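You operate a simulated robot arm through the tools that you are given. There is no shell and no other tool.

You are at the controls of a simulated robot arm. One attempt, no reset.

TASK
Pack both fitted pipes in the low brown carton and close its flaps.
Fine: take them out of the grey plate's collars and stand them upright; the black cap stays in its collar. Set down upright: bent grey pipe, short grey pipe.

Only the result counts: the job must be done as asked and must still hold three seconds after the hand-in. Knocking over, shifting, dropping, spilling or breaking anything else fails it. A push-on lid holds only when it is set on centred and level and pressed home; a screw cap is set on level and turned clockwise until tight.

THE ROBOT
A 5-joint arm with a two-finger parallel gripper, fixed in place. Base frame: the origin is on the floor under the middle of its stand, x ahead of it, y to its left, z up; the work surface is at about z = 0.7. Lengths are in m, angles in degrees, forces in N, time in s.
It reaches about 1.134 m from its shoulder. Its first joint turns from -149.0 to 149.0 degrees. Payload 1.57 kg.
The TCP is the grasp point between the finger pads, 0.03 m short of the fingertips. In the tool frame z runs along the fingers and y along their closing line. Largest opening 0.11 m; finger width 0.024, thickness 0.012; the body of the gripper, 0.048 by 0.112 m, starts 0.078 m behind the TCP.
Orientation is that of the tool frame in the base frame, as a unit quaternion [x, y, z, w]. With the fingers straight down and closing along the base's y, the tool's x points along the base's -x, its y along +y and its z along -z.

THE INTERFACE
- The arm moves only by the tool move_arm. Its argument "motion" is a list of rows, each a list of 6 numbers: the shift along the tool's x, y, z in m, then the turn, a rotation vector about the tool's x, y, z in degrees. In form: [[dx, dy, dz, wx, wy, wz], ...]. A call has 1 to 20 rows; each row is the pose to reach, as a shift and turn from the pose commanded when the call began, along the tool's axes at that moment. "fingers" is the gripper command, from -1 (fully open) to 1 (shut), values between in proportion, set as the call begins (left out, the last holds). A row lasts 0.2 s, in which the tool goes at most 0.05 m and 8.6 degrees; a call with a longer step from one row to the next is refused whole, and so is a gripper value outside its range. Where a pose cannot be reached the arm comes as near as it can. A force on the tool above 90 N (or 10 N above the force at the start of the call, whichever is more), or a blocked arm, ends the call early, and 0.2 s more pass. Each finger travels about 0.153 m/s and halts on what it meets, pressing with about 23 N; the grip force reading is that of the motor and also rises with nothing between the fingers. The clock runs only during rows and for 0.2 s after the last one: add rows that repeat a pose to give the fingers time. The reply holds the time, the measured pose of the TCP, the force on the tool along the base axes, the opening and the grip force, in the units named above and with some noise, with the torque about the TCP (base axes, N m) and any sound that the robot's microphone picked up.
- Cameras (640 x 400 px; columns grow to the right, rows downward): "scene" is fixed at [0.3991, 0.5001, 1.4835]; the picture's right is [-0.02, -1.00, 0.00], its down [-0.98, 0.02, -0.19] and it looks along [0.19, -0.00, -0.98] (base axes); focal length 324 px, centre (320, 200). "wrist" rides on the gripper at [0.07, 0.016, -0.141] in the tool frame; the picture's right is [-0.23, 0.97, 0.00], its down [-0.86, -0.20, -0.48] and it looks along [-0.47, -0.11, 0.88] (tool axes); focal length 222 px, centre (320, 200). There is no depth. A picture from a camera that has moved, and an enlarged one, comes with that camera's place and axes in the base frame and with its lens.
- grab_frame(camera): a new picture of that camera. No time passes.
- slide_trunk(by): slides the trunk up (or, below 0, down) by that many m; the arm rides with it, the base frame stays. It gives what a move gives, with no picture.
- zoom(camera, box): a new picture of the part [left, top, right, bottom] of that camera's present view, enlarged. No time passes.
- hand_in(): hands the job in; it is judged then, once.

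Nothing tells you positions but the pictures and the camera data. Unless the task says otherwise, let go and move clear before handing in.

The tools are called after ">>>" by a JSON object that holds its "op" and its "data". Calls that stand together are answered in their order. move_arm: Moves the arm, as the interface text tells. Its arguments: {"type":"object","properties":{"motion":{"type":"array"},"fingers":{"type":"number"}},"required":["motion"]} The other tools are called the same way: slide_trunk (by) moves the trunk up or down; grab_frame (camera) takes a picture; zoom (camera, box) takes an enlarged picture of a part of a camera's view; hand_in () hands the job in.

At the start:

```text
clock: 0.0
tool_pos: [0.3543, 0.4717, 1.1315]
orientation: [0.0, 1.0, -0.001, 0.0]
ft_force: [-1.5, -0.2, -0.2]
ft_torque: [-0.01, 0.02, -0.02]
grip_width: 0.11
grip_force: 0.0
trunk travel left (down, up): [-0.863, 0.107]
```

scene: 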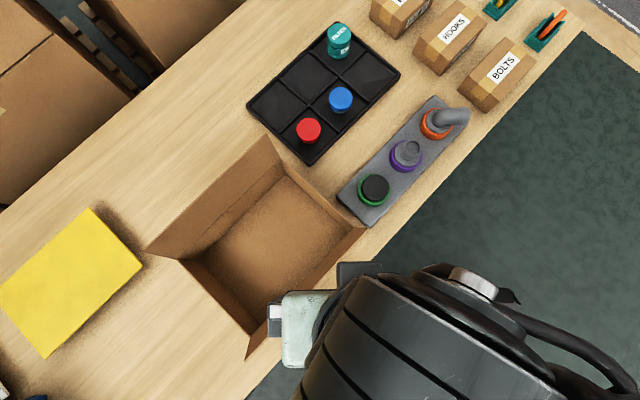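
wrist: 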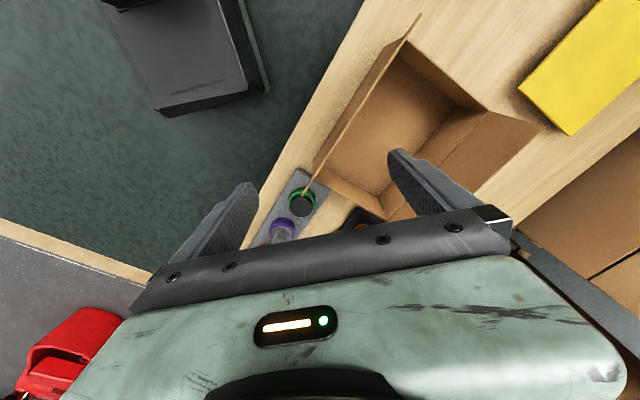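

I see a grey plate with three collars (orange: bent grey pipe, purple: short grey pipe, green: black cap), and an open carton beside it. I'll look closer before moving.

>>> {"op": "zoom", "data": {"camera": "scene", "box": [320, 80, 480, 240]}}

>>> {"op": "zoom", "data": {"camera": "scene", "box": [130, 120, 390, 380]}}

>>> {"op": "zoom", "data": {"camera": "wrist", "box": [230, 0, 550, 250]}}

```text
2.50 times, centred on (400, 160) of scene
camera zoom: at [0.3991, 0.5001, 1.4835], right [-0.02, -1.0, 0.0], down [-0.98, 0.02, -0.19], along [0.19, 0.0, -0.98], focal length 810 px, centre (120, 300)
```

zoom: 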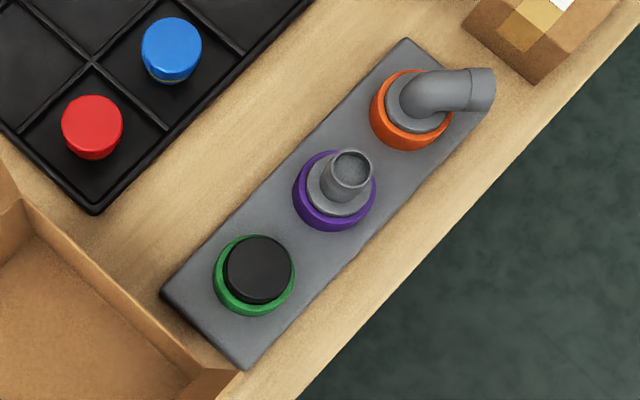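

```text
1.54 times, centred on (260, 250) of scene
camera zoom: at [0.3991, 0.5001, 1.4835], right [-0.02, -1.0, 0.0], down [-0.98, 0.02, -0.19], along [0.19, 0.0, -0.98], focal length 499 px, centre (412, 123)
```

zoom: 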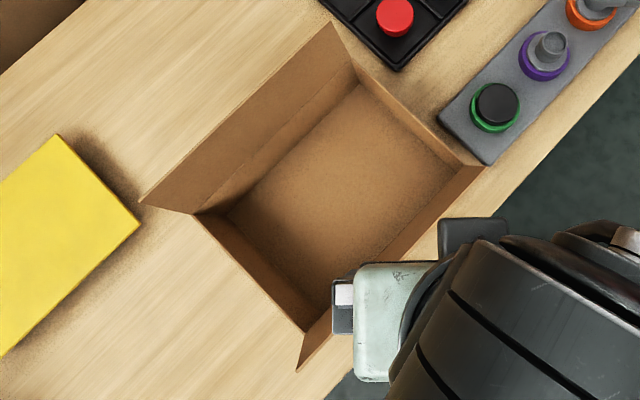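

```text
1.60 times, centred on (390, 125) of wrist
camera zoom: at [0.2853, 0.4862, 1.272], right [0.23, 0.97, 0.0], down [0.86, -0.2, 0.48], along [0.47, -0.11, -0.88], focal length 355 px, centre (208, 320)
```

zoom: 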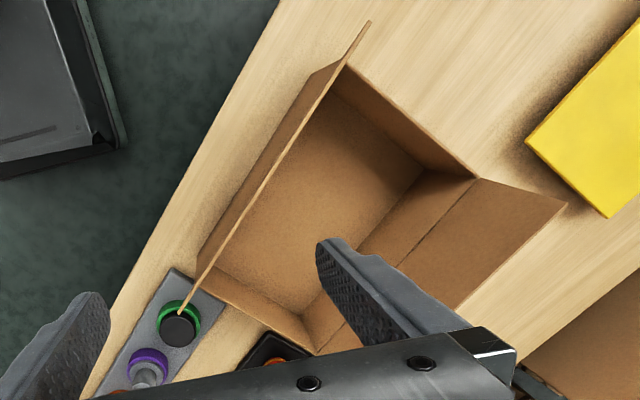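

The carton looks rotated about 45°, centred near (0.52, 0.61), with one flap on the far side and one on the near side. The plate's collars are near (0.73, 0.21), (0.65, 0.29) and (0.56, 0.37). I'll move the wrist camera over the plate for a better look.

>>> {"op": "move_arm", "data": {"motion": [[-0.02, -0.017, 0, 0, 0, 0], [-0.05, -0.042, 0, 0, 0, 0], [-0.08, -0.068, 0, 0, 0, 0], [-0.11, -0.093, 0, 0, 0, 0], [-0.14, -0.119, 0, 0, 0, 0], [-0.17, -0.145, 0, 0, 0, 0], [-0.19, -0.165, 0, 0, 0, 0], [-0.2, -0.172, 0, 0, 0, 0]], "fingers": -1}}

>>> {"op": "grab_frame", "data": {"camera": "wrist"}}

>>> {"op": "grab_frame", "data": {"camera": "scene"}}

```text
clock: 1.8
tool_pos: [0.5541, 0.2974, 1.1313]
orientation: [0.0, 1.0, 0.0, 0.0]
ft_force: [0.3, 0.5, -1.0]
ft_torque: [-0.01, -0.03, 0.03]
grip_width: 0.1098
grip_force: 0.0
trunk travel left (down, up): [-0.863, 0.107]
```

```text
taken
camera wrist: at [0.4852, 0.3135, 1.272], right [0.23, 0.97, 0.0], down [0.86, -0.2, 0.48], along [0.47, -0.11, -0.88], focal length 222 px, centre (320, 200)
```

wrist: 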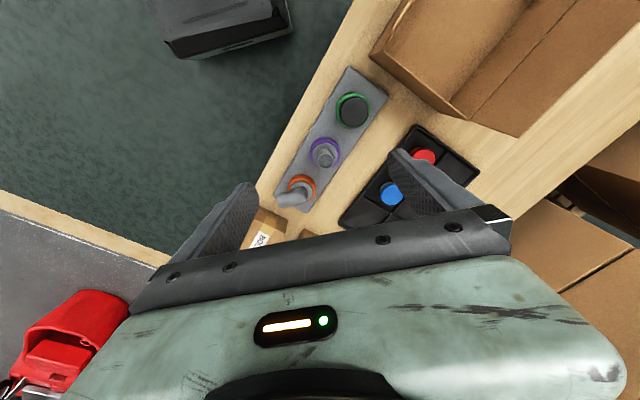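

```text
taken
```

scene: 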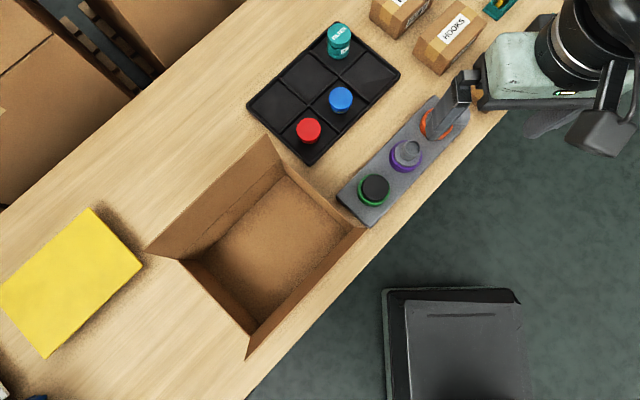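

The plate and pipes are visible now. I'll zoom in on them from both cameras to triangulate the heights.

>>> {"op": "zoom", "data": {"camera": "wrist", "box": [250, 60, 410, 220]}}

>>> {"op": "zoom", "data": {"camera": "scene", "box": [140, 130, 380, 360]}}

>>> {"op": "zoom", "data": {"camera": "scene", "box": [340, 90, 480, 230]}}

```text
2.50 times, centred on (330, 140) of wrist
camera zoom: at [0.4852, 0.3135, 1.272], right [0.23, 0.97, 0.0], down [0.86, -0.2, 0.48], along [0.47, -0.11, -0.88], focal length 555 px, centre (295, 350)
```

zoom: 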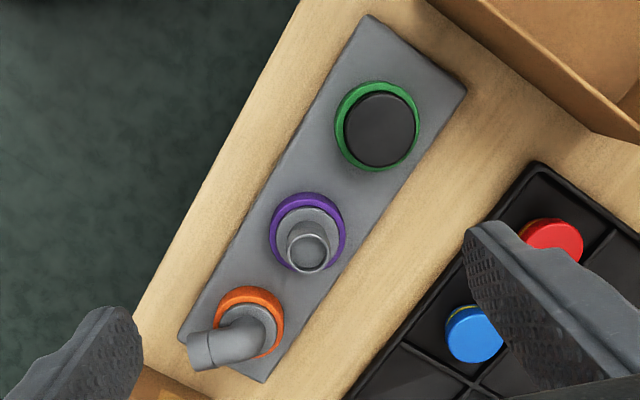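

```text
1.74 times, centred on (260, 245) of scene
camera zoom: at [0.3991, 0.5001, 1.4835], right [-0.02, -1.0, 0.0], down [-0.98, 0.02, -0.19], along [0.19, 0.0, -0.98], focal length 564 px, centre (424, 122)
```

zoom: 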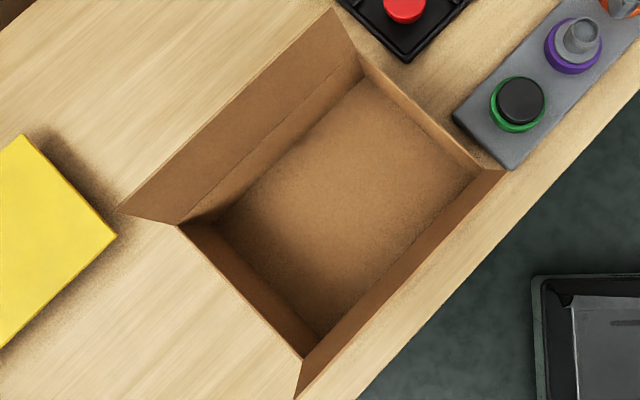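

```text
2.86 times, centred on (410, 160) of scene
camera zoom: at [0.3991, 0.5001, 1.4835], right [-0.02, -1.0, 0.0], down [-0.98, 0.02, -0.19], along [0.19, 0.0, -0.98], focal length 926 px, centre (63, 314)
```

zoom: 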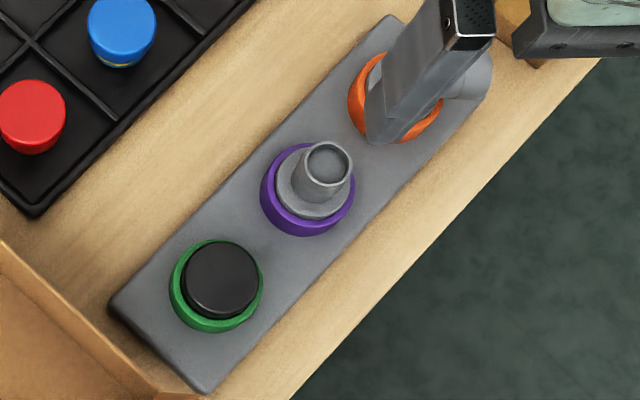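

Triangulating the short pipe's top gives about (0.65, 0.287, 0.78). I'll zoom in tighter on each fitting.

>>> {"op": "zoom", "data": {"camera": "wrist", "box": [290, 125, 350, 165]}}

>>> {"op": "zoom", "data": {"camera": "wrist", "box": [265, 165, 325, 215]}}

>>> {"op": "zoom", "data": {"camera": "scene", "box": [375, 130, 435, 180]}}

```text
10.00 times, centred on (320, 145) of wrist
camera zoom: at [0.4852, 0.3135, 1.272], right [0.23, 0.97, 0.0], down [0.86, -0.2, 0.48], along [0.47, -0.11, -0.88], focal length 2221 px, centre (320, 750)
```

zoom: 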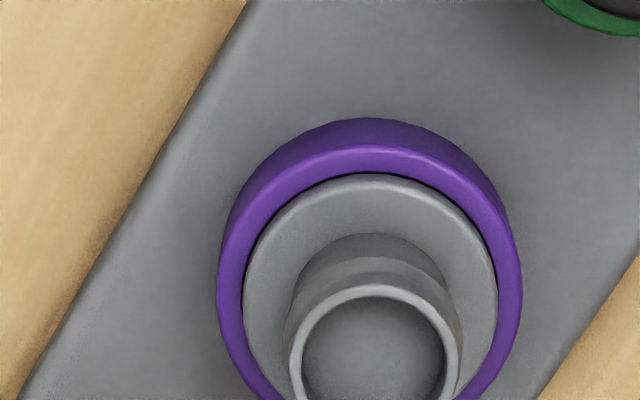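

```text
8.00 times, centred on (295, 190) of wrist
camera zoom: at [0.4852, 0.3135, 1.272], right [0.23, 0.97, 0.0], down [0.86, -0.2, 0.48], along [0.47, -0.11, -0.88], focal length 1777 px, centre (520, 280)
```

zoom: 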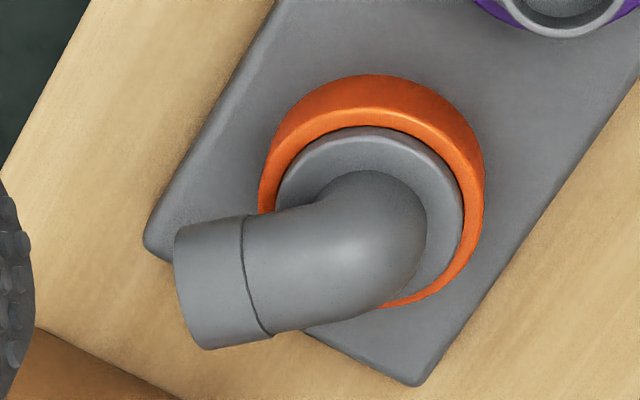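

```text
8.00 times, centred on (405, 155) of scene
camera zoom: at [0.3991, 0.5001, 1.4835], right [-0.02, -1.0, 0.0], down [-0.98, 0.02, -0.19], along [0.19, 0.0, -0.98], focal length 2592 px, centre (-360, 560)
```

zoom: 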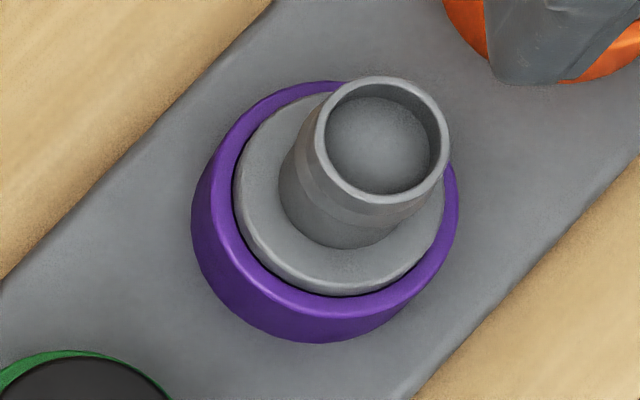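

The zooms are sharp, so measuring from them works. The short pipe's axis is at about (0.652, 0.2865), its flange top at z≈0.737 and its top at 0.781. The bent pipe's axis is near (0.733, 0.203). Next I'll measure the carton precisely.

>>> {"op": "zoom", "data": {"camera": "scene", "box": [240, 125, 300, 185]}}

>>> {"op": "zoom", "data": {"camera": "scene", "box": [310, 190, 380, 250]}}

>>> {"op": "zoom", "data": {"camera": "scene", "box": [215, 290, 295, 370]}}

>>> {"op": "zoom", "data": {"camera": "scene", "box": [135, 220, 215, 300]}}

```text
6.67 times, centred on (270, 155) of scene
camera zoom: at [0.3991, 0.5001, 1.4835], right [-0.02, -1.0, 0.0], down [-0.98, 0.02, -0.19], along [0.19, 0.0, -0.98], focal length 2160 px, centre (653, 500)
```

zoom: 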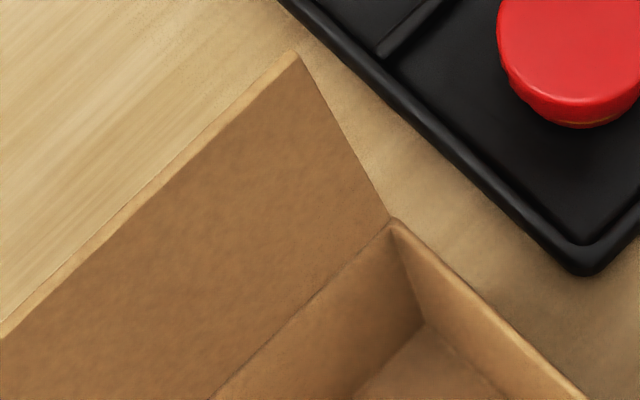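

```text
6.67 times, centred on (345, 220) of scene
camera zoom: at [0.3991, 0.5001, 1.4835], right [-0.02, -1.0, 0.0], down [-0.98, 0.02, -0.19], along [0.19, 0.0, -0.98], focal length 2160 px, centre (153, 67)
```

zoom: 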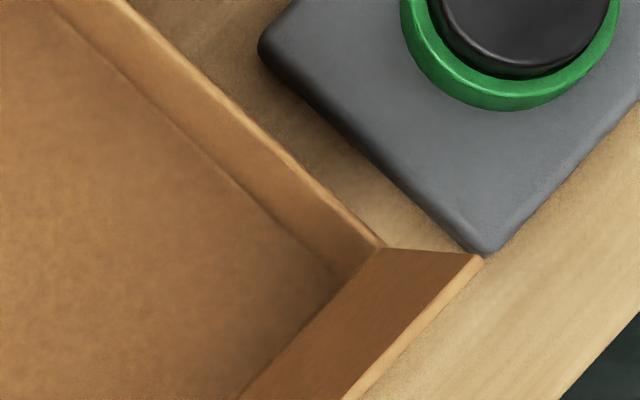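

```text
5.00 times, centred on (255, 330) of scene
camera zoom: at [0.3991, 0.5001, 1.4835], right [-0.02, -1.0, 0.0], down [-0.98, 0.02, -0.19], along [0.19, 0.0, -0.98], focal length 1620 px, centre (645, -450)
```

zoom: 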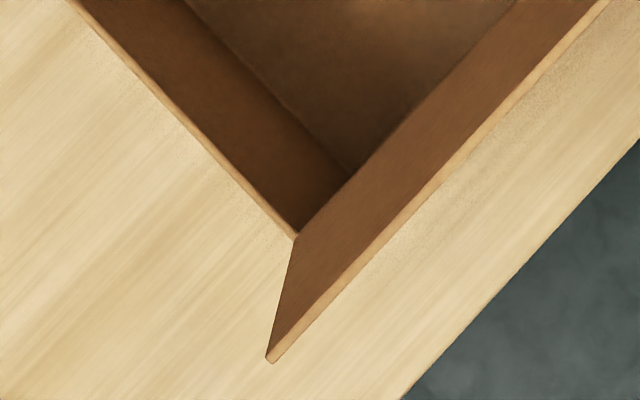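

```text
5.00 times, centred on (175, 260) of scene
camera zoom: at [0.3991, 0.5001, 1.4835], right [-0.02, -1.0, 0.0], down [-0.98, 0.02, -0.19], along [0.19, 0.0, -0.98], focal length 1620 px, centre (1045, -100)
```

zoom: 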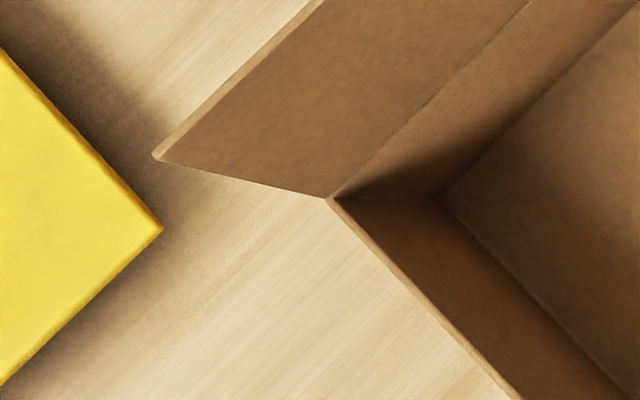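

The carton centre is at about (0.441, 0.613), rotated 45°. It measures 0.302 × 0.219 m with the rim at z≈0.805, and both flaps stand nearly vertical up to z≈0.915. I'll go above the short pipe now, with the fingers partly open.

>>> {"op": "move_arm", "data": {"motion": [[-0.012, -0.001, 0.02, 0, 0, 0], [-0.024, -0.003, 0.045, 0, 0, 0], [-0.036, -0.004, 0.07, 0, 0, 0], [-0.048, -0.005, 0.095, 0, 0, 0], [-0.06, -0.007, 0.12, 0, 0, 0], [-0.072, -0.008, 0.15, 0, 0, 0], [-0.084, -0.009, 0.18, 0, 0, 0], [-0.092, -0.01, 0.21, 0, 0, 0], [-0.0968, -0.011, 0.225, 0, 0, 0], [-0.0968, -0.011, 0.231, 0, 0, 0], [-0.0968, -0.011, 0.231, 0, 0, 0]], "fingers": -0.3}}

>>> {"op": "grab_frame", "data": {"camera": "wrist"}}

>>> {"op": "grab_frame", "data": {"camera": "scene"}}

```text
clock: 4.2
tool_pos: [0.6538, 0.2912, 1.1306]
orientation: [0.0, 1.0, 0.0, -0.001]
ft_force: [-0.3, -0.1, 0.9]
ft_torque: [0.0, 0.05, 0.0]
grip_width: 0.0712
grip_force: 0.1
out of reach, approached as far as the arm can: row 1, 2, 3, 4, 5, 6, 7, 8, 9, 10, 11
trunk travel left (down, up): [-0.863, 0.107]
```

```text
taken
camera wrist: at [0.585, 0.3062, 1.272], right [0.23, 0.97, 0.0], down [0.86, -0.2, 0.48], along [0.47, -0.11, -0.88], focal length 222 px, centre (320, 200)
```

wrist: 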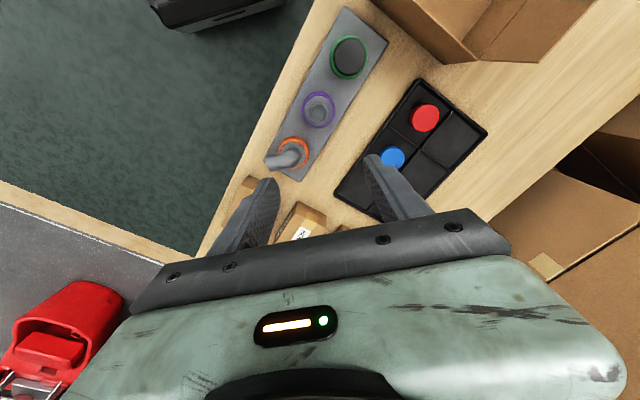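

```text
taken
```

scene: 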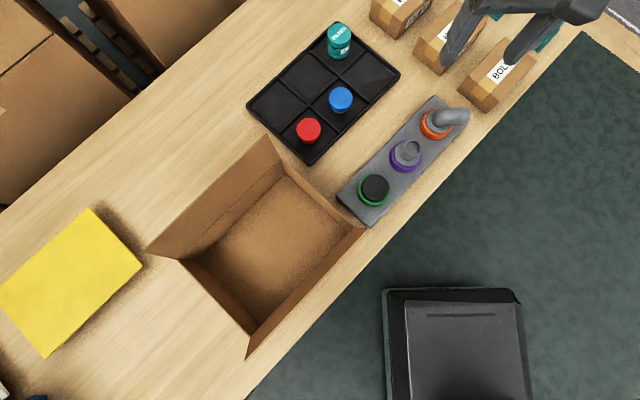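

The arm can't descend at this height, so vertical travel has to come from the trunk. I'll lower the trunk to bring the TCP to about z=0.93 and check again.

>>> {"op": "slide_trunk", "data": {"by": -0.2}}

>>> {"op": "grab_frame", "data": {"camera": "wrist"}}

>>> {"op": "grab_frame", "data": {"camera": "scene"}}

```text
clock: 6.4
tool_pos: [0.6547, 0.2908, 0.9292]
orientation: [0.0, 1.0, 0.0, 0.0]
ft_force: [0.8, 0.0, -0.7]
ft_torque: [0.02, -0.03, -0.02]
grip_width: 0.0714
grip_force: 0.0
trunk travel left (down, up): [-0.663, 0.307]
```

```text
taken
camera wrist: at [0.5848, 0.3061, 1.0721], right [0.23, 0.97, 0.0], down [0.86, -0.2, 0.48], along [0.47, -0.11, -0.88], focal length 222 px, centre (320, 200)
```

wrist: 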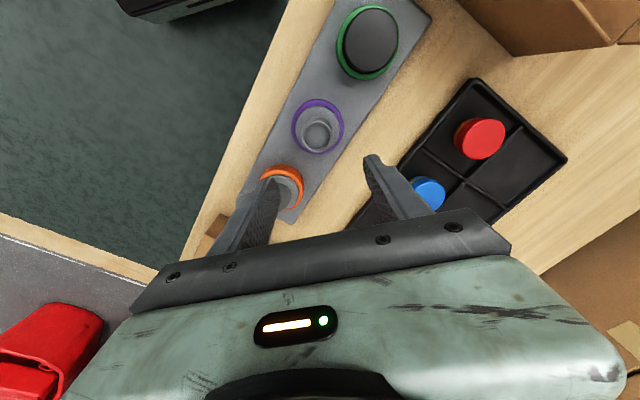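

```text
taken
```

scene: 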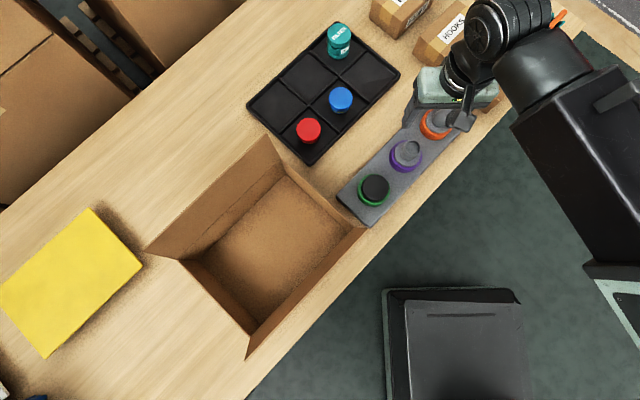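

The trunk lowered the tool cleanly. I'll re-measure the pipes from this closer view.

>>> {"op": "zoom", "data": {"camera": "wrist", "box": [280, 90, 360, 160]}}

>>> {"op": "zoom", "data": {"camera": "wrist", "box": [240, 150, 320, 220]}}

>>> {"op": "zoom", "data": {"camera": "scene", "box": [390, 80, 490, 150]}}

```text
5.71 times, centred on (320, 125) of wrist
camera zoom: at [0.5848, 0.3061, 1.0721], right [0.23, 0.97, 0.0], down [0.86, -0.2, 0.48], along [0.47, -0.11, -0.88], focal length 1269 px, centre (320, 629)
```

zoom: 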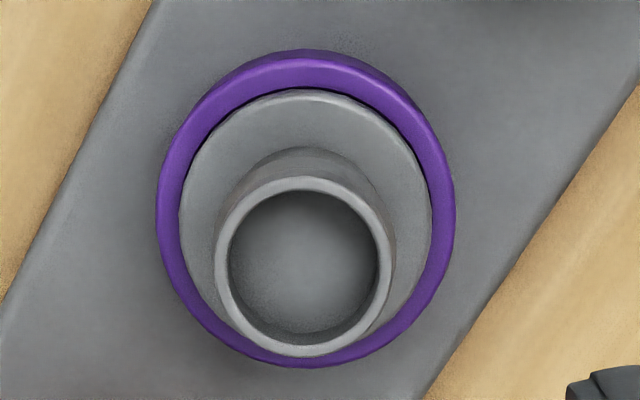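

```text
5.71 times, centred on (280, 185) of wrist
camera zoom: at [0.5848, 0.3061, 1.0721], right [0.23, 0.97, 0.0], down [0.86, -0.2, 0.48], along [0.47, -0.11, -0.88], focal length 1269 px, centre (549, 286)
```

zoom: 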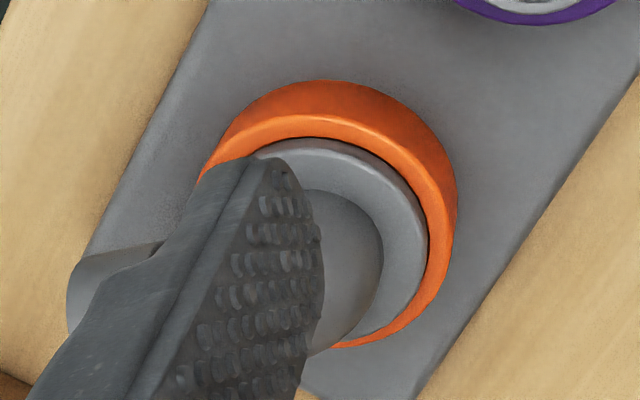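

```text
5.71 times, centred on (440, 115) of scene
camera zoom: at [0.3991, 0.5001, 1.4835], right [-0.02, -1.0, 0.0], down [-0.98, 0.02, -0.19], along [0.19, 0.0, -0.98], focal length 1852 px, centre (-366, 686)
```

zoom: 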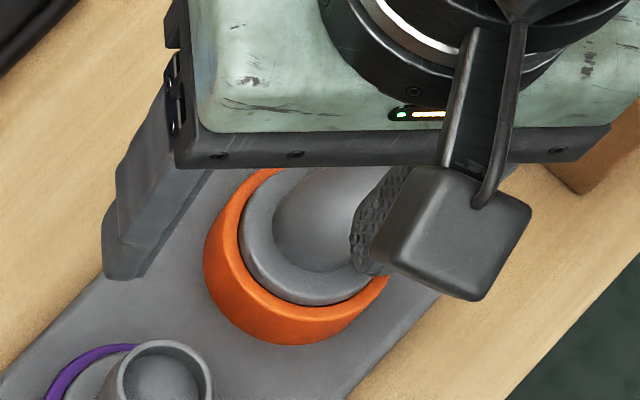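

The readings agree on the short pipe axis to within a few mm: about (0.649, 0.287), top z≈0.783. I'll nudge over it and lower the trunk in stages, checking the alignment as I go.

>>> {"op": "move_arm", "data": {"motion": [[0.005, -0.003, 0, 0, 0, 0], [0.005, -0.003, 0, 0, 0, 0]], "fingers": -0.3}}

>>> {"op": "slide_trunk", "data": {"by": -0.095}}

>>> {"op": "grab_frame", "data": {"camera": "wrist"}}

>>> {"op": "grab_frame", "data": {"camera": "scene"}}

```text
clock: 7.0
tool_pos: [0.6493, 0.2892, 0.9296]
orientation: [-0.001, 1.0, 0.001, 0.0]
ft_force: [0.1, -0.1, 0.1]
ft_torque: [0.02, 0.01, 0.03]
grip_width: 0.0714
grip_force: 0.0
trunk travel left (down, up): [-0.663, 0.307]
```

```text
clock: 8.3
tool_pos: [0.6489, 0.2879, 0.8354]
orientation: [0.0, 1.0, 0.0, -0.001]
ft_force: [0.7, 0.3, -0.2]
ft_torque: [0.0, 0.0, -0.01]
grip_width: 0.0715
grip_force: 0.0
trunk travel left (down, up): [-0.568, 0.402]
```

```text
taken
camera wrist: at [0.5798, 0.3033, 0.9771], right [0.23, 0.97, 0.0], down [0.86, -0.2, 0.48], along [0.47, -0.11, -0.88], focal length 222 px, centre (320, 200)
```

wrist: 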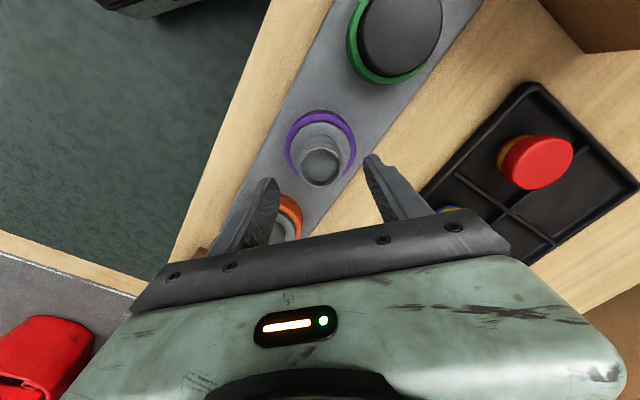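

```text
taken
```

scene: 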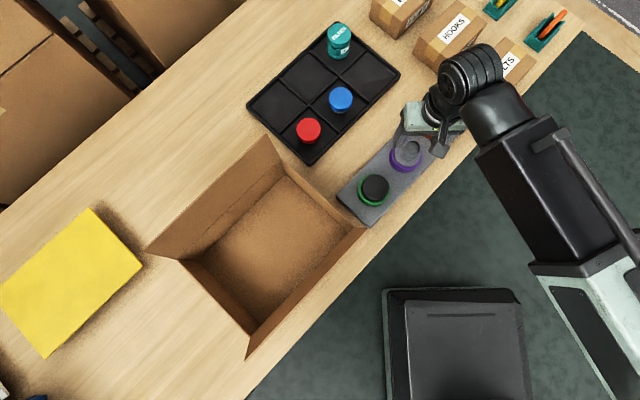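

>>> {"op": "zoom", "data": {"camera": "wrist", "box": [270, 95, 370, 195]}}

>>> {"op": "zoom", "data": {"camera": "scene", "box": [380, 90, 460, 190]}}

```text
4.00 times, centred on (320, 145) of wrist
camera zoom: at [0.5798, 0.3033, 0.9771], right [0.23, 0.97, 0.0], down [0.86, -0.2, 0.48], along [0.47, -0.11, -0.88], focal length 888 px, centre (320, 420)
```

zoom: 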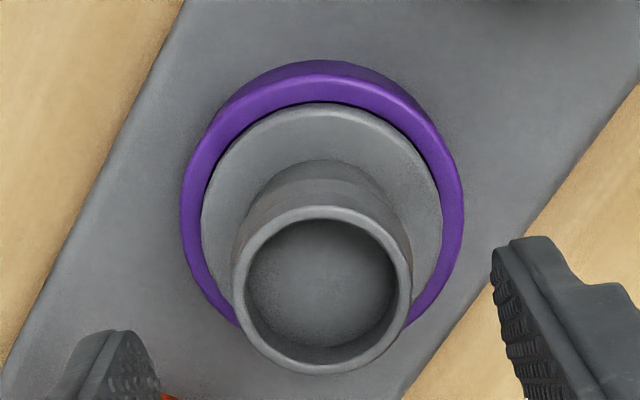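

```text
4.00 times, centred on (420, 140) of scene
camera zoom: at [0.3991, 0.5001, 1.4835], right [-0.02, -1.0, 0.0], down [-0.98, 0.02, -0.19], along [0.19, 0.0, -0.98], focal length 1296 px, centre (-80, 440)
```

zoom: 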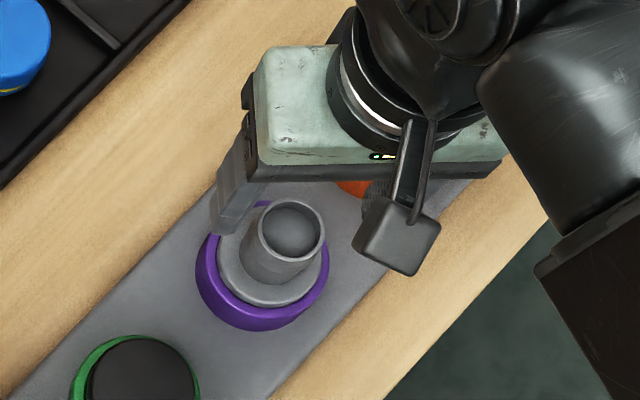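

Using the known scale, the short pipe is taller than I first thought: top z≈0.804, flange top ≈0.756, axis at (0.643, 0.289). I'll correct laterally and lower around the stub.

>>> {"op": "move_arm", "data": {"motion": [[0.0068, 0.0014, 0, 0, 0, 0], [0.0068, 0.0014, 0, 0, 0, 0]], "fingers": -0.3}}

>>> {"op": "slide_trunk", "data": {"by": -0.025}}

>>> {"op": "zoom", "data": {"camera": "wrist", "box": [220, 90, 420, 260]}}

>>> {"op": "zoom", "data": {"camera": "scene", "box": [370, 100, 470, 190]}}

```text
clock: 8.9
tool_pos: [0.6428, 0.2901, 0.8354]
orientation: [0.0, 1.0, 0.0, 0.0]
ft_force: [0.5, -0.3, 0.3]
ft_torque: [-0.03, -0.03, -0.01]
grip_width: 0.0711
grip_force: 0.0
trunk travel left (down, up): [-0.568, 0.402]
```

```text
clock: 9.6
tool_pos: [0.6428, 0.2895, 0.81]
orientation: [0.0, 1.0, 0.0, 0.001]
ft_force: [-0.3, -0.3, -0.4]
ft_torque: [0.0, -0.01, -0.02]
grip_width: 0.0715
grip_force: 0.1
trunk travel left (down, up): [-0.543, 0.427]
```

```text
2.35 times, centred on (320, 175) of wrist
camera zoom: at [0.573, 0.3047, 0.952], right [0.23, 0.97, 0.0], down [0.86, -0.2, 0.48], along [0.47, -0.11, -0.88], focal length 523 px, centre (320, 259)
```

zoom: 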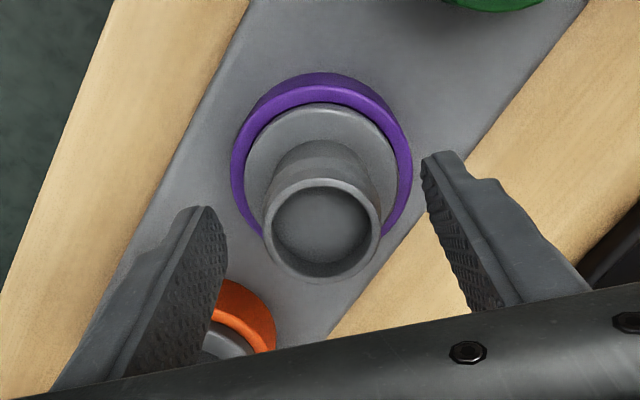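

```text
4.44 times, centred on (420, 145) of scene
camera zoom: at [0.3991, 0.5001, 1.4835], right [-0.02, -1.0, 0.0], down [-0.98, 0.02, -0.19], along [0.19, 0.0, -0.98], focal length 1440 px, centre (-124, 444)
```

zoom: 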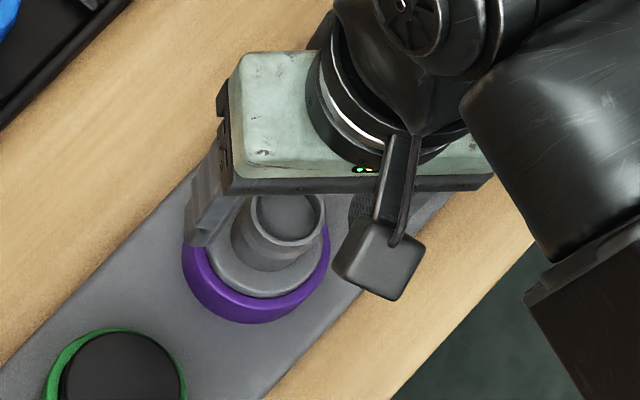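

Alignment is within about 1 mm. I'll lower the last 19 mm and close the fingers on the stub.

>>> {"op": "slide_trunk", "data": {"by": -0.019}}

>>> {"op": "move_arm", "data": {"motion": [[0, 0, 0, 0, 0, 0], [0, 0, 0, 0, 0, 0], [0, 0, 0, 0, 0, 0], [0, 0, 0, 0, 0, 0]], "fingers": 1}}

>>> {"op": "zoom", "data": {"camera": "wrist", "box": [220, 90, 420, 260]}}

```text
clock: 10.2
tool_pos: [0.6421, 0.2897, 0.7915]
orientation: [0.0, 1.0, 0.0, 0.0]
ft_force: [-0.6, 0.6, 0.3]
ft_torque: [-0.02, 0.0, -0.01]
grip_width: 0.0716
grip_force: 0.0
trunk travel left (down, up): [-0.524, 0.446]
```

```text
clock: 11.2
tool_pos: [0.642, 0.2907, 0.7904]
orientation: [0.001, 1.0, 0.0, -0.001]
ft_force: [0.8, 2.4, 0.1]
ft_torque: [0.13, 0.02, -0.11]
grip_width: 0.0383
grip_force: 23.1
trunk travel left (down, up): [-0.524, 0.446]
```

```text
2.35 times, centred on (320, 175) of wrist
camera zoom: at [0.573, 0.3049, 0.933], right [0.23, 0.97, 0.0], down [0.86, -0.2, 0.48], along [0.47, -0.11, -0.88], focal length 523 px, centre (320, 259)
```

zoom: 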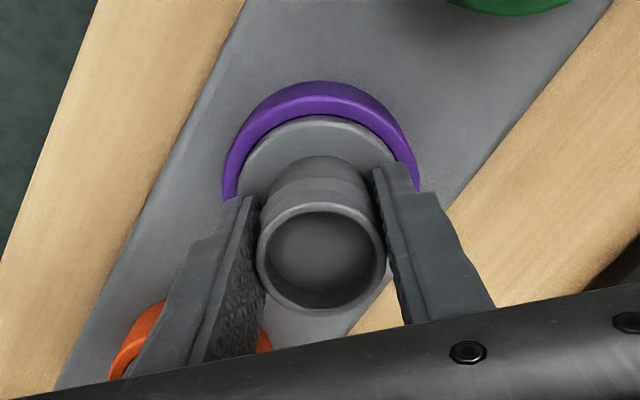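

The pipe is gripped at 0.038 m. I'll pull straight up slowly and watch the forces.

>>> {"op": "slide_trunk", "data": {"by": 0.008}}

>>> {"op": "zoom", "data": {"camera": "wrist", "box": [220, 90, 420, 260]}}

>>> {"op": "zoom", "data": {"camera": "scene", "box": [370, 100, 470, 190]}}

```text
clock: 11.8
tool_pos: [0.6436, 0.2903, 0.7993]
orientation: [0.0, 1.0, 0.0, 0.0]
ft_force: [-0.9, -1.2, -0.8]
ft_torque: [0.05, -0.01, 0.01]
grip_width: 0.038
grip_force: 22.8
trunk travel left (down, up): [-0.532, 0.438]
```

```text
2.35 times, centred on (320, 175) of wrist
camera zoom: at [0.573, 0.3047, 0.9411], right [0.23, 0.97, 0.0], down [0.86, -0.2, 0.48], along [0.47, -0.11, -0.88], focal length 523 px, centre (320, 259)
```

zoom: 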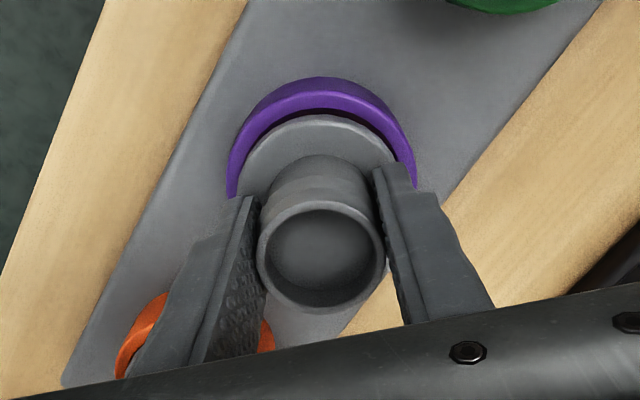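

```text
4.44 times, centred on (420, 145) of scene
camera zoom: at [0.3991, 0.5001, 1.4835], right [-0.02, -1.0, 0.0], down [-0.98, 0.02, -0.19], along [0.19, 0.0, -0.98], focal length 1440 px, centre (-124, 444)
```

zoom: 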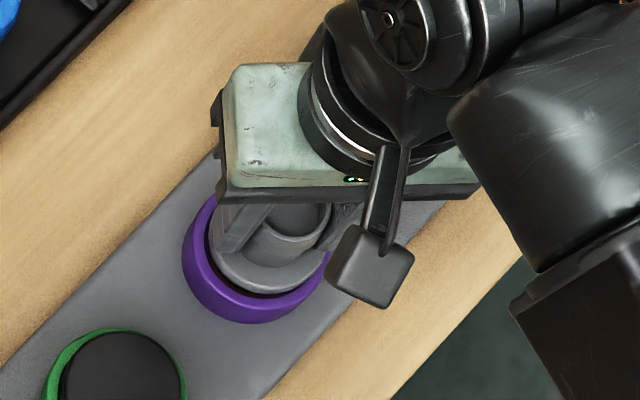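

The pipe lifts freely with almost no resistance. I'll raise it well clear of the collar and check its full shape.

>>> {"op": "slide_trunk", "data": {"by": 0.1}}

>>> {"op": "zoom", "data": {"camera": "scene", "box": [340, 80, 500, 220]}}

>>> {"op": "grab_frame", "data": {"camera": "wrist"}}

```text
clock: 13.1
tool_pos: [0.6425, 0.2901, 0.8991]
orientation: [0.0, 1.0, 0.0, 0.0]
ft_force: [-0.4, 0.6, -0.7]
ft_torque: [0.01, -0.01, -0.04]
grip_width: 0.0
grip_force: 21.2
trunk travel left (down, up): [-0.632, 0.338]
```

```text
2.86 times, centred on (420, 150) of scene
camera zoom: at [0.3991, 0.5001, 1.4835], right [-0.02, -1.0, 0.0], down [-0.98, 0.02, -0.19], along [0.19, 0.0, -0.98], focal length 926 px, centre (34, 343)
```

zoom: 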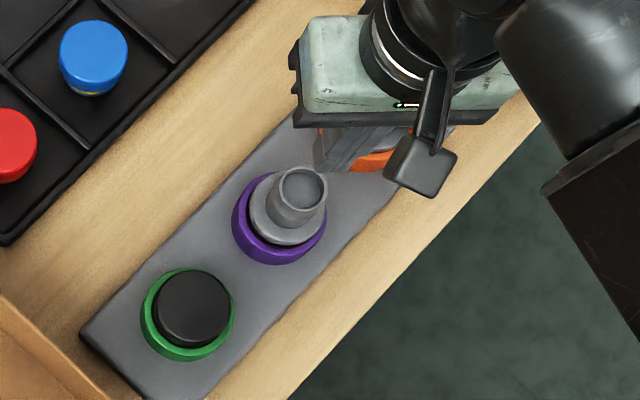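

```text
taken
camera wrist: at [0.5731, 0.3048, 1.041], right [0.23, 0.97, 0.0], down [0.86, -0.2, 0.48], along [0.47, -0.11, -0.88], focal length 222 px, centre (320, 200)
```

wrist: 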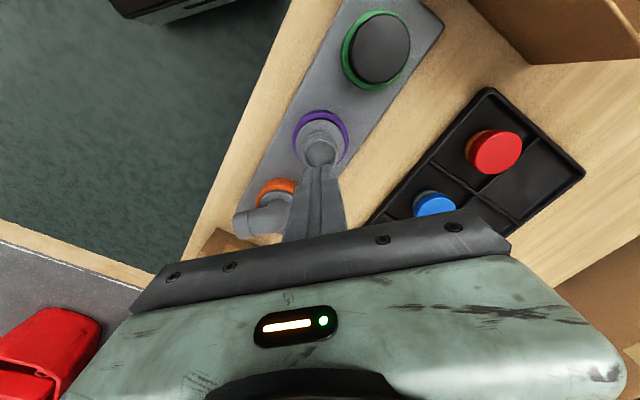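

The fingers slipped off: the grip reads 0, and the pipe moved about 8 mm and then stayed in its collar. It must be held by something, so I'll look closely.

>>> {"op": "zoom", "data": {"camera": "scene", "box": [380, 125, 440, 185]}}

>>> {"op": "zoom", "data": {"camera": "wrist", "box": [280, 95, 360, 180]}}

>>> {"op": "zoom", "data": {"camera": "wrist", "box": [330, 0, 420, 90]}}

```text
6.67 times, centred on (410, 155) of scene
camera zoom: at [0.3991, 0.5001, 1.4835], right [-0.02, -1.0, 0.0], down [-0.98, 0.02, -0.19], along [0.19, 0.0, -0.98], focal length 2160 px, centre (-280, 500)
```

zoom: 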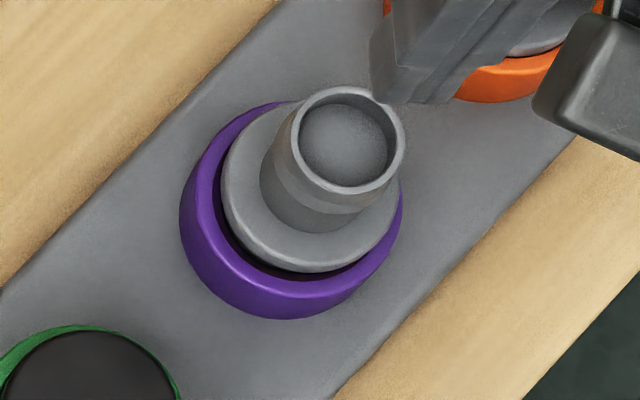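

```text
4.71 times, centred on (320, 138) of wrist
camera zoom: at [0.5731, 0.3048, 1.041], right [0.23, 0.97, 0.0], down [0.86, -0.2, 0.48], along [0.47, -0.11, -0.88], focal length 1045 px, centre (320, 494)
```

zoom: 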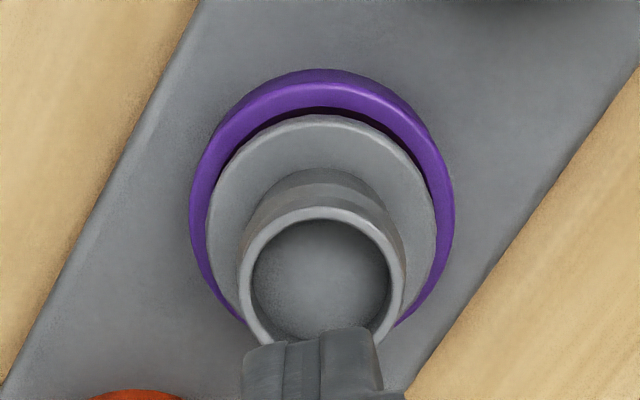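

```text
4.44 times, centred on (375, 45) of wrist
camera zoom: at [0.5731, 0.3048, 1.041], right [0.23, 0.97, 0.0], down [0.86, -0.2, 0.48], along [0.47, -0.11, -0.88], focal length 987 px, centre (76, 889)
```

zoom: 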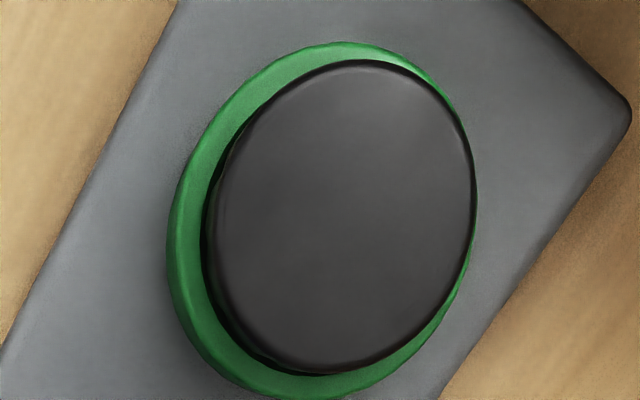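

The pipe now sits about 8 mm higher, level, and didn't drop back, so it is a friction fit and the fast pull slipped. I'll re-grip lower and pull more slowly in small steps.

>>> {"op": "move_arm", "data": {"motion": [[0, 0, 0, 0, 0, 0], [0, 0, 0, 0, 0, 0], [0, 0, 0, 0, 0, 0]], "fingers": -0.3}}

>>> {"op": "slide_trunk", "data": {"by": -0.102}}

>>> {"op": "move_arm", "data": {"motion": [[0, 0, 0, 0, 0, 0], [0, 0, 0, 0, 0, 0], [0, 0, 0, 0, 0, 0], [0, 0, 0, 0, 0, 0], [0, 0, 0, 0, 0, 0]], "fingers": 1}}

>>> {"op": "zoom", "data": {"camera": "wrist", "box": [220, 90, 420, 260]}}

```text
clock: 13.9
tool_pos: [0.6419, 0.2896, 0.899]
orientation: [0.0, 1.0, 0.0, 0.0]
ft_force: [0.4, -0.2, -0.2]
ft_torque: [0.02, -0.02, -0.01]
grip_width: 0.0713
grip_force: 0.0
trunk travel left (down, up): [-0.632, 0.338]
```

```text
clock: 15.3
tool_pos: [0.6419, 0.2887, 0.7964]
orientation: [0.0, 1.0, 0.0, 0.0]
ft_force: [0.7, -0.7, 0.4]
ft_torque: [0.0, 0.02, -0.01]
grip_width: 0.0715
grip_force: 0.2
trunk travel left (down, up): [-0.53, 0.44]
```

```text
clock: 16.5
tool_pos: [0.6423, 0.2889, 0.7981]
orientation: [0.0, 1.0, 0.0, 0.0]
ft_force: [0.9, 0.1, 1.8]
ft_torque: [-0.03, 0.0, 0.02]
grip_width: 0.059
grip_force: 22.5
trunk travel left (down, up): [-0.53, 0.44]
```

```text
2.35 times, centred on (320, 175) of wrist
camera zoom: at [0.573, 0.3047, 0.9391], right [0.23, 0.97, 0.0], down [0.86, -0.2, 0.48], along [0.47, -0.11, -0.88], focal length 523 px, centre (320, 259)
```

zoom: 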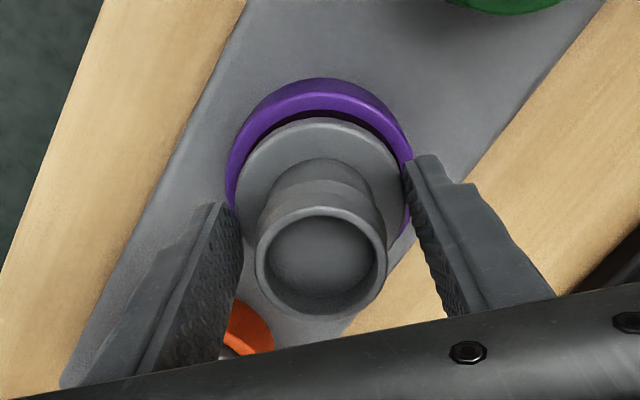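

The fingertips caught the flange edge, so the flange top is now at about 0.769. I'll open, raise 6 mm and re-grip the stub itself.

>>> {"op": "move_arm", "data": {"motion": [[0, 0, 0, 0, 0, 0], [0, 0, 0, 0, 0, 0]], "fingers": -0.3}}

>>> {"op": "slide_trunk", "data": {"by": 0.006}}

>>> {"op": "move_arm", "data": {"motion": [[0, 0, 0, 0, 0, 0], [0, 0, 0, 0, 0, 0], [0, 0, 0, 0, 0, 0], [0, 0, 0, 0, 0, 0], [0, 0, 0, 0, 0, 0]], "fingers": 1}}

>>> {"op": "zoom", "data": {"camera": "wrist", "box": [220, 90, 420, 260]}}

```text
clock: 17.1
tool_pos: [0.6421, 0.2895, 0.7977]
orientation: [0.0, 1.0, 0.0, 0.0]
ft_force: [0.6, 1.0, 0.6]
ft_torque: [-0.01, 0.0, 0.0]
grip_width: 0.0713
grip_force: 0.1
trunk travel left (down, up): [-0.53, 0.44]
```

```text
clock: 17.6
tool_pos: [0.6429, 0.29, 0.8033]
orientation: [0.0, 1.0, 0.0, 0.0]
ft_force: [0.2, 0.5, -0.1]
ft_torque: [0.01, 0.04, 0.0]
grip_width: 0.0713
grip_force: 0.2
trunk travel left (down, up): [-0.536, 0.434]
```

```text
clock: 18.8
tool_pos: [0.642, 0.2899, 0.8035]
orientation: [0.0, 1.0, 0.0, 0.0]
ft_force: [-0.3, 0.8, -0.5]
ft_torque: [-0.02, 0.01, -0.01]
grip_width: 0.0375
grip_force: 23.0
trunk travel left (down, up): [-0.536, 0.434]
```

```text
2.35 times, centred on (320, 175) of wrist
camera zoom: at [0.573, 0.3047, 0.945], right [0.23, 0.97, 0.0], down [0.86, -0.2, 0.48], along [0.47, -0.11, -0.88], focal length 523 px, centre (320, 259)
```

zoom: 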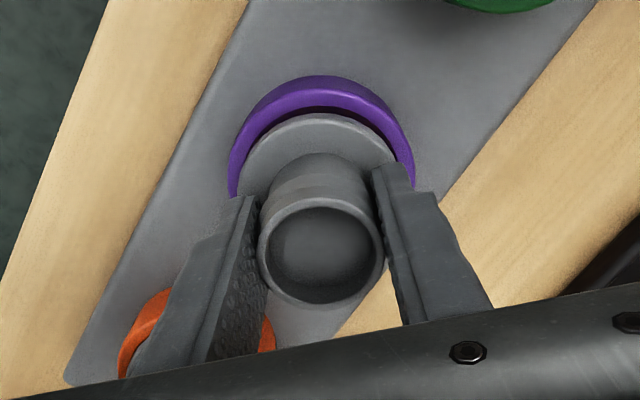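

I have a good grip on the stub at 0.0375 m. I'll pull up slowly with the arm, 1.5 mm per row, which also stops on excess force.

>>> {"op": "move_arm", "data": {"motion": [[0, 0, -0.0015, 0, 0, 0], [0, 0, -0.003, 0, 0, 0], [0, 0, -0.0045, 0, 0, 0], [0, 0, -0.006, 0, 0, 0]], "fingers": 1}}

>>> {"op": "zoom", "data": {"camera": "wrist", "box": [220, 90, 420, 260]}}

```text
clock: 19.8
tool_pos: [0.6426, 0.2902, 0.8039]
orientation: [-0.001, 1.0, 0.001, 0.001]
ft_force: [0.1, 0.4, 0.1]
ft_torque: [-0.02, 0.04, -0.02]
grip_width: 0.0376
grip_force: 22.5
out of reach, approached as far as the arm can: row 2, 3, 4
trunk travel left (down, up): [-0.536, 0.434]
```

```text
2.35 times, centred on (320, 175) of wrist
camera zoom: at [0.573, 0.3047, 0.945], right [0.23, 0.97, 0.0], down [0.86, -0.2, 0.48], along [0.47, -0.11, -0.88], focal length 523 px, centre (320, 259)
```

zoom: 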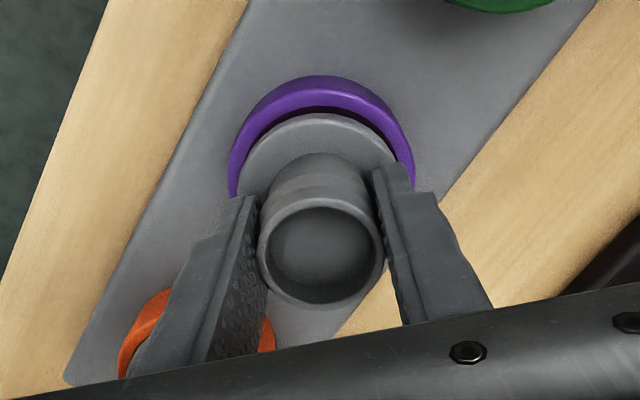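

The arm moves only in a horizontal plane, so vertical motion has to come from the trunk. I'll pull in small trunk steps.

>>> {"op": "slide_trunk", "data": {"by": 0.004}}

>>> {"op": "zoom", "data": {"camera": "wrist", "box": [220, 90, 420, 260]}}

>>> {"op": "slide_trunk", "data": {"by": 0.004}}

>>> {"op": "zoom", "data": {"camera": "wrist", "box": [220, 90, 420, 260]}}

```text
clock: 20.4
tool_pos: [0.6428, 0.2893, 0.8079]
orientation: [0.0, 1.0, 0.001, -0.001]
ft_force: [-0.1, 0.9, -0.6]
ft_torque: [-0.01, 0.03, 0.0]
grip_width: 0.0375
grip_force: 22.8
trunk travel left (down, up): [-0.54, 0.43]
```

```text
2.35 times, centred on (320, 175) of wrist
camera zoom: at [0.5731, 0.3047, 0.949], right [0.23, 0.97, 0.0], down [0.86, -0.2, 0.48], along [0.47, -0.11, -0.88], focal length 523 px, centre (320, 259)
```

zoom: 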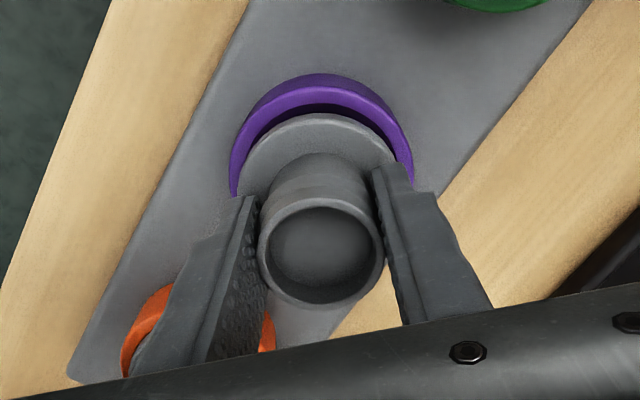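

```text
clock: 20.9
tool_pos: [0.6411, 0.2896, 0.8118]
orientation: [0.0, 1.0, 0.0, 0.0]
ft_force: [0.0, 0.3, -0.4]
ft_torque: [0.02, 0.04, 0.0]
grip_width: 0.0376
grip_force: 23.2
trunk travel left (down, up): [-0.544, 0.426]
```

```text
2.35 times, centred on (320, 175) of wrist
camera zoom: at [0.5731, 0.3047, 0.953], right [0.23, 0.97, 0.0], down [0.86, -0.2, 0.48], along [0.47, -0.11, -0.88], focal length 523 px, centre (320, 259)
```

zoom: 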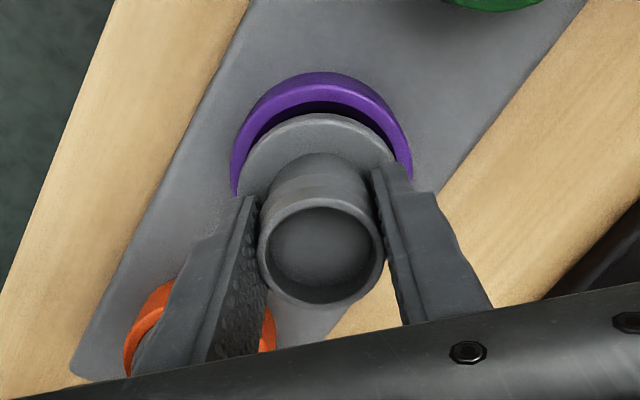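

The pipe follows the gripper when pulled slowly. I'll continue in small steps.

>>> {"op": "slide_trunk", "data": {"by": 0.004}}

>>> {"op": "slide_trunk", "data": {"by": 0.004}}

>>> {"op": "slide_trunk", "data": {"by": 0.004}}

>>> {"op": "zoom", "data": {"camera": "wrist", "box": [220, 90, 420, 260]}}

>>> {"op": "zoom", "data": {"camera": "scene", "box": [370, 110, 460, 190]}}

```text
clock: 21.4
tool_pos: [0.6429, 0.2886, 0.8142]
orientation: [0.0, 1.0, 0.0, 0.0]
ft_force: [0.5, 0.3, -0.6]
ft_torque: [-0.01, 0.02, -0.02]
grip_width: 0.0375
grip_force: 23.1
trunk travel left (down, up): [-0.548, 0.422]
```

```text
clock: 21.9
tool_pos: [0.6425, 0.289, 0.8193]
orientation: [0.0, 1.0, -0.001, 0.0]
ft_force: [0.3, 0.5, -0.7]
ft_torque: [-0.03, 0.0, 0.01]
grip_width: 0.0376
grip_force: 23.2
trunk travel left (down, up): [-0.552, 0.418]
```

```text
clock: 22.5
tool_pos: [0.6421, 0.2892, 0.8228]
orientation: [0.0, 1.0, 0.0, 0.0]
ft_force: [1.1, 0.4, -0.9]
ft_torque: [-0.01, 0.02, 0.02]
grip_width: 0.0374
grip_force: 22.5
trunk travel left (down, up): [-0.556, 0.414]
```

```text
2.35 times, centred on (320, 175) of wrist
camera zoom: at [0.5731, 0.3047, 0.965], right [0.23, 0.97, 0.0], down [0.86, -0.2, 0.48], along [0.47, -0.11, -0.88], focal length 523 px, centre (320, 259)
```

zoom: 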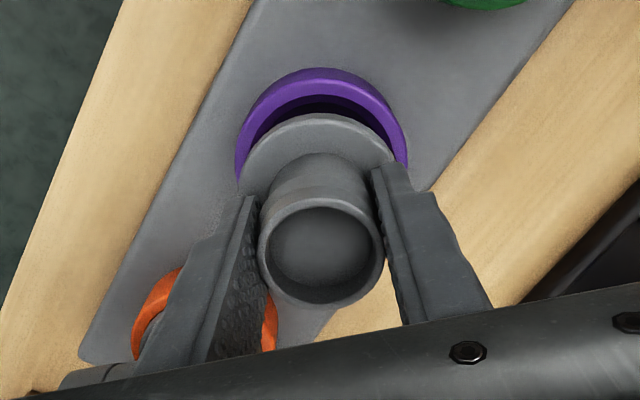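

```text
5.00 times, centred on (415, 150) of scene
camera zoom: at [0.3991, 0.5001, 1.4835], right [-0.02, -1.0, 0.0], down [-0.98, 0.02, -0.19], along [0.19, 0.0, -0.98], focal length 1620 px, centre (-155, 450)
```

zoom: 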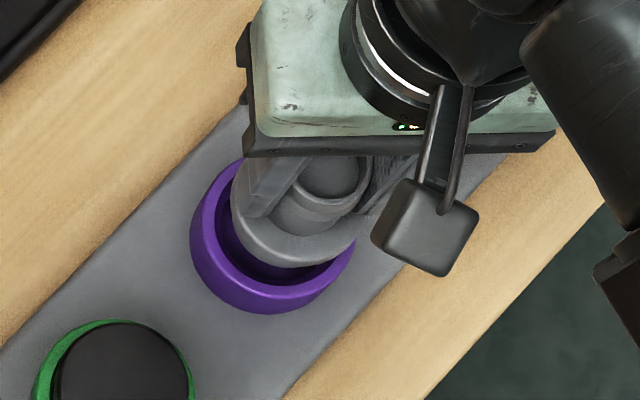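

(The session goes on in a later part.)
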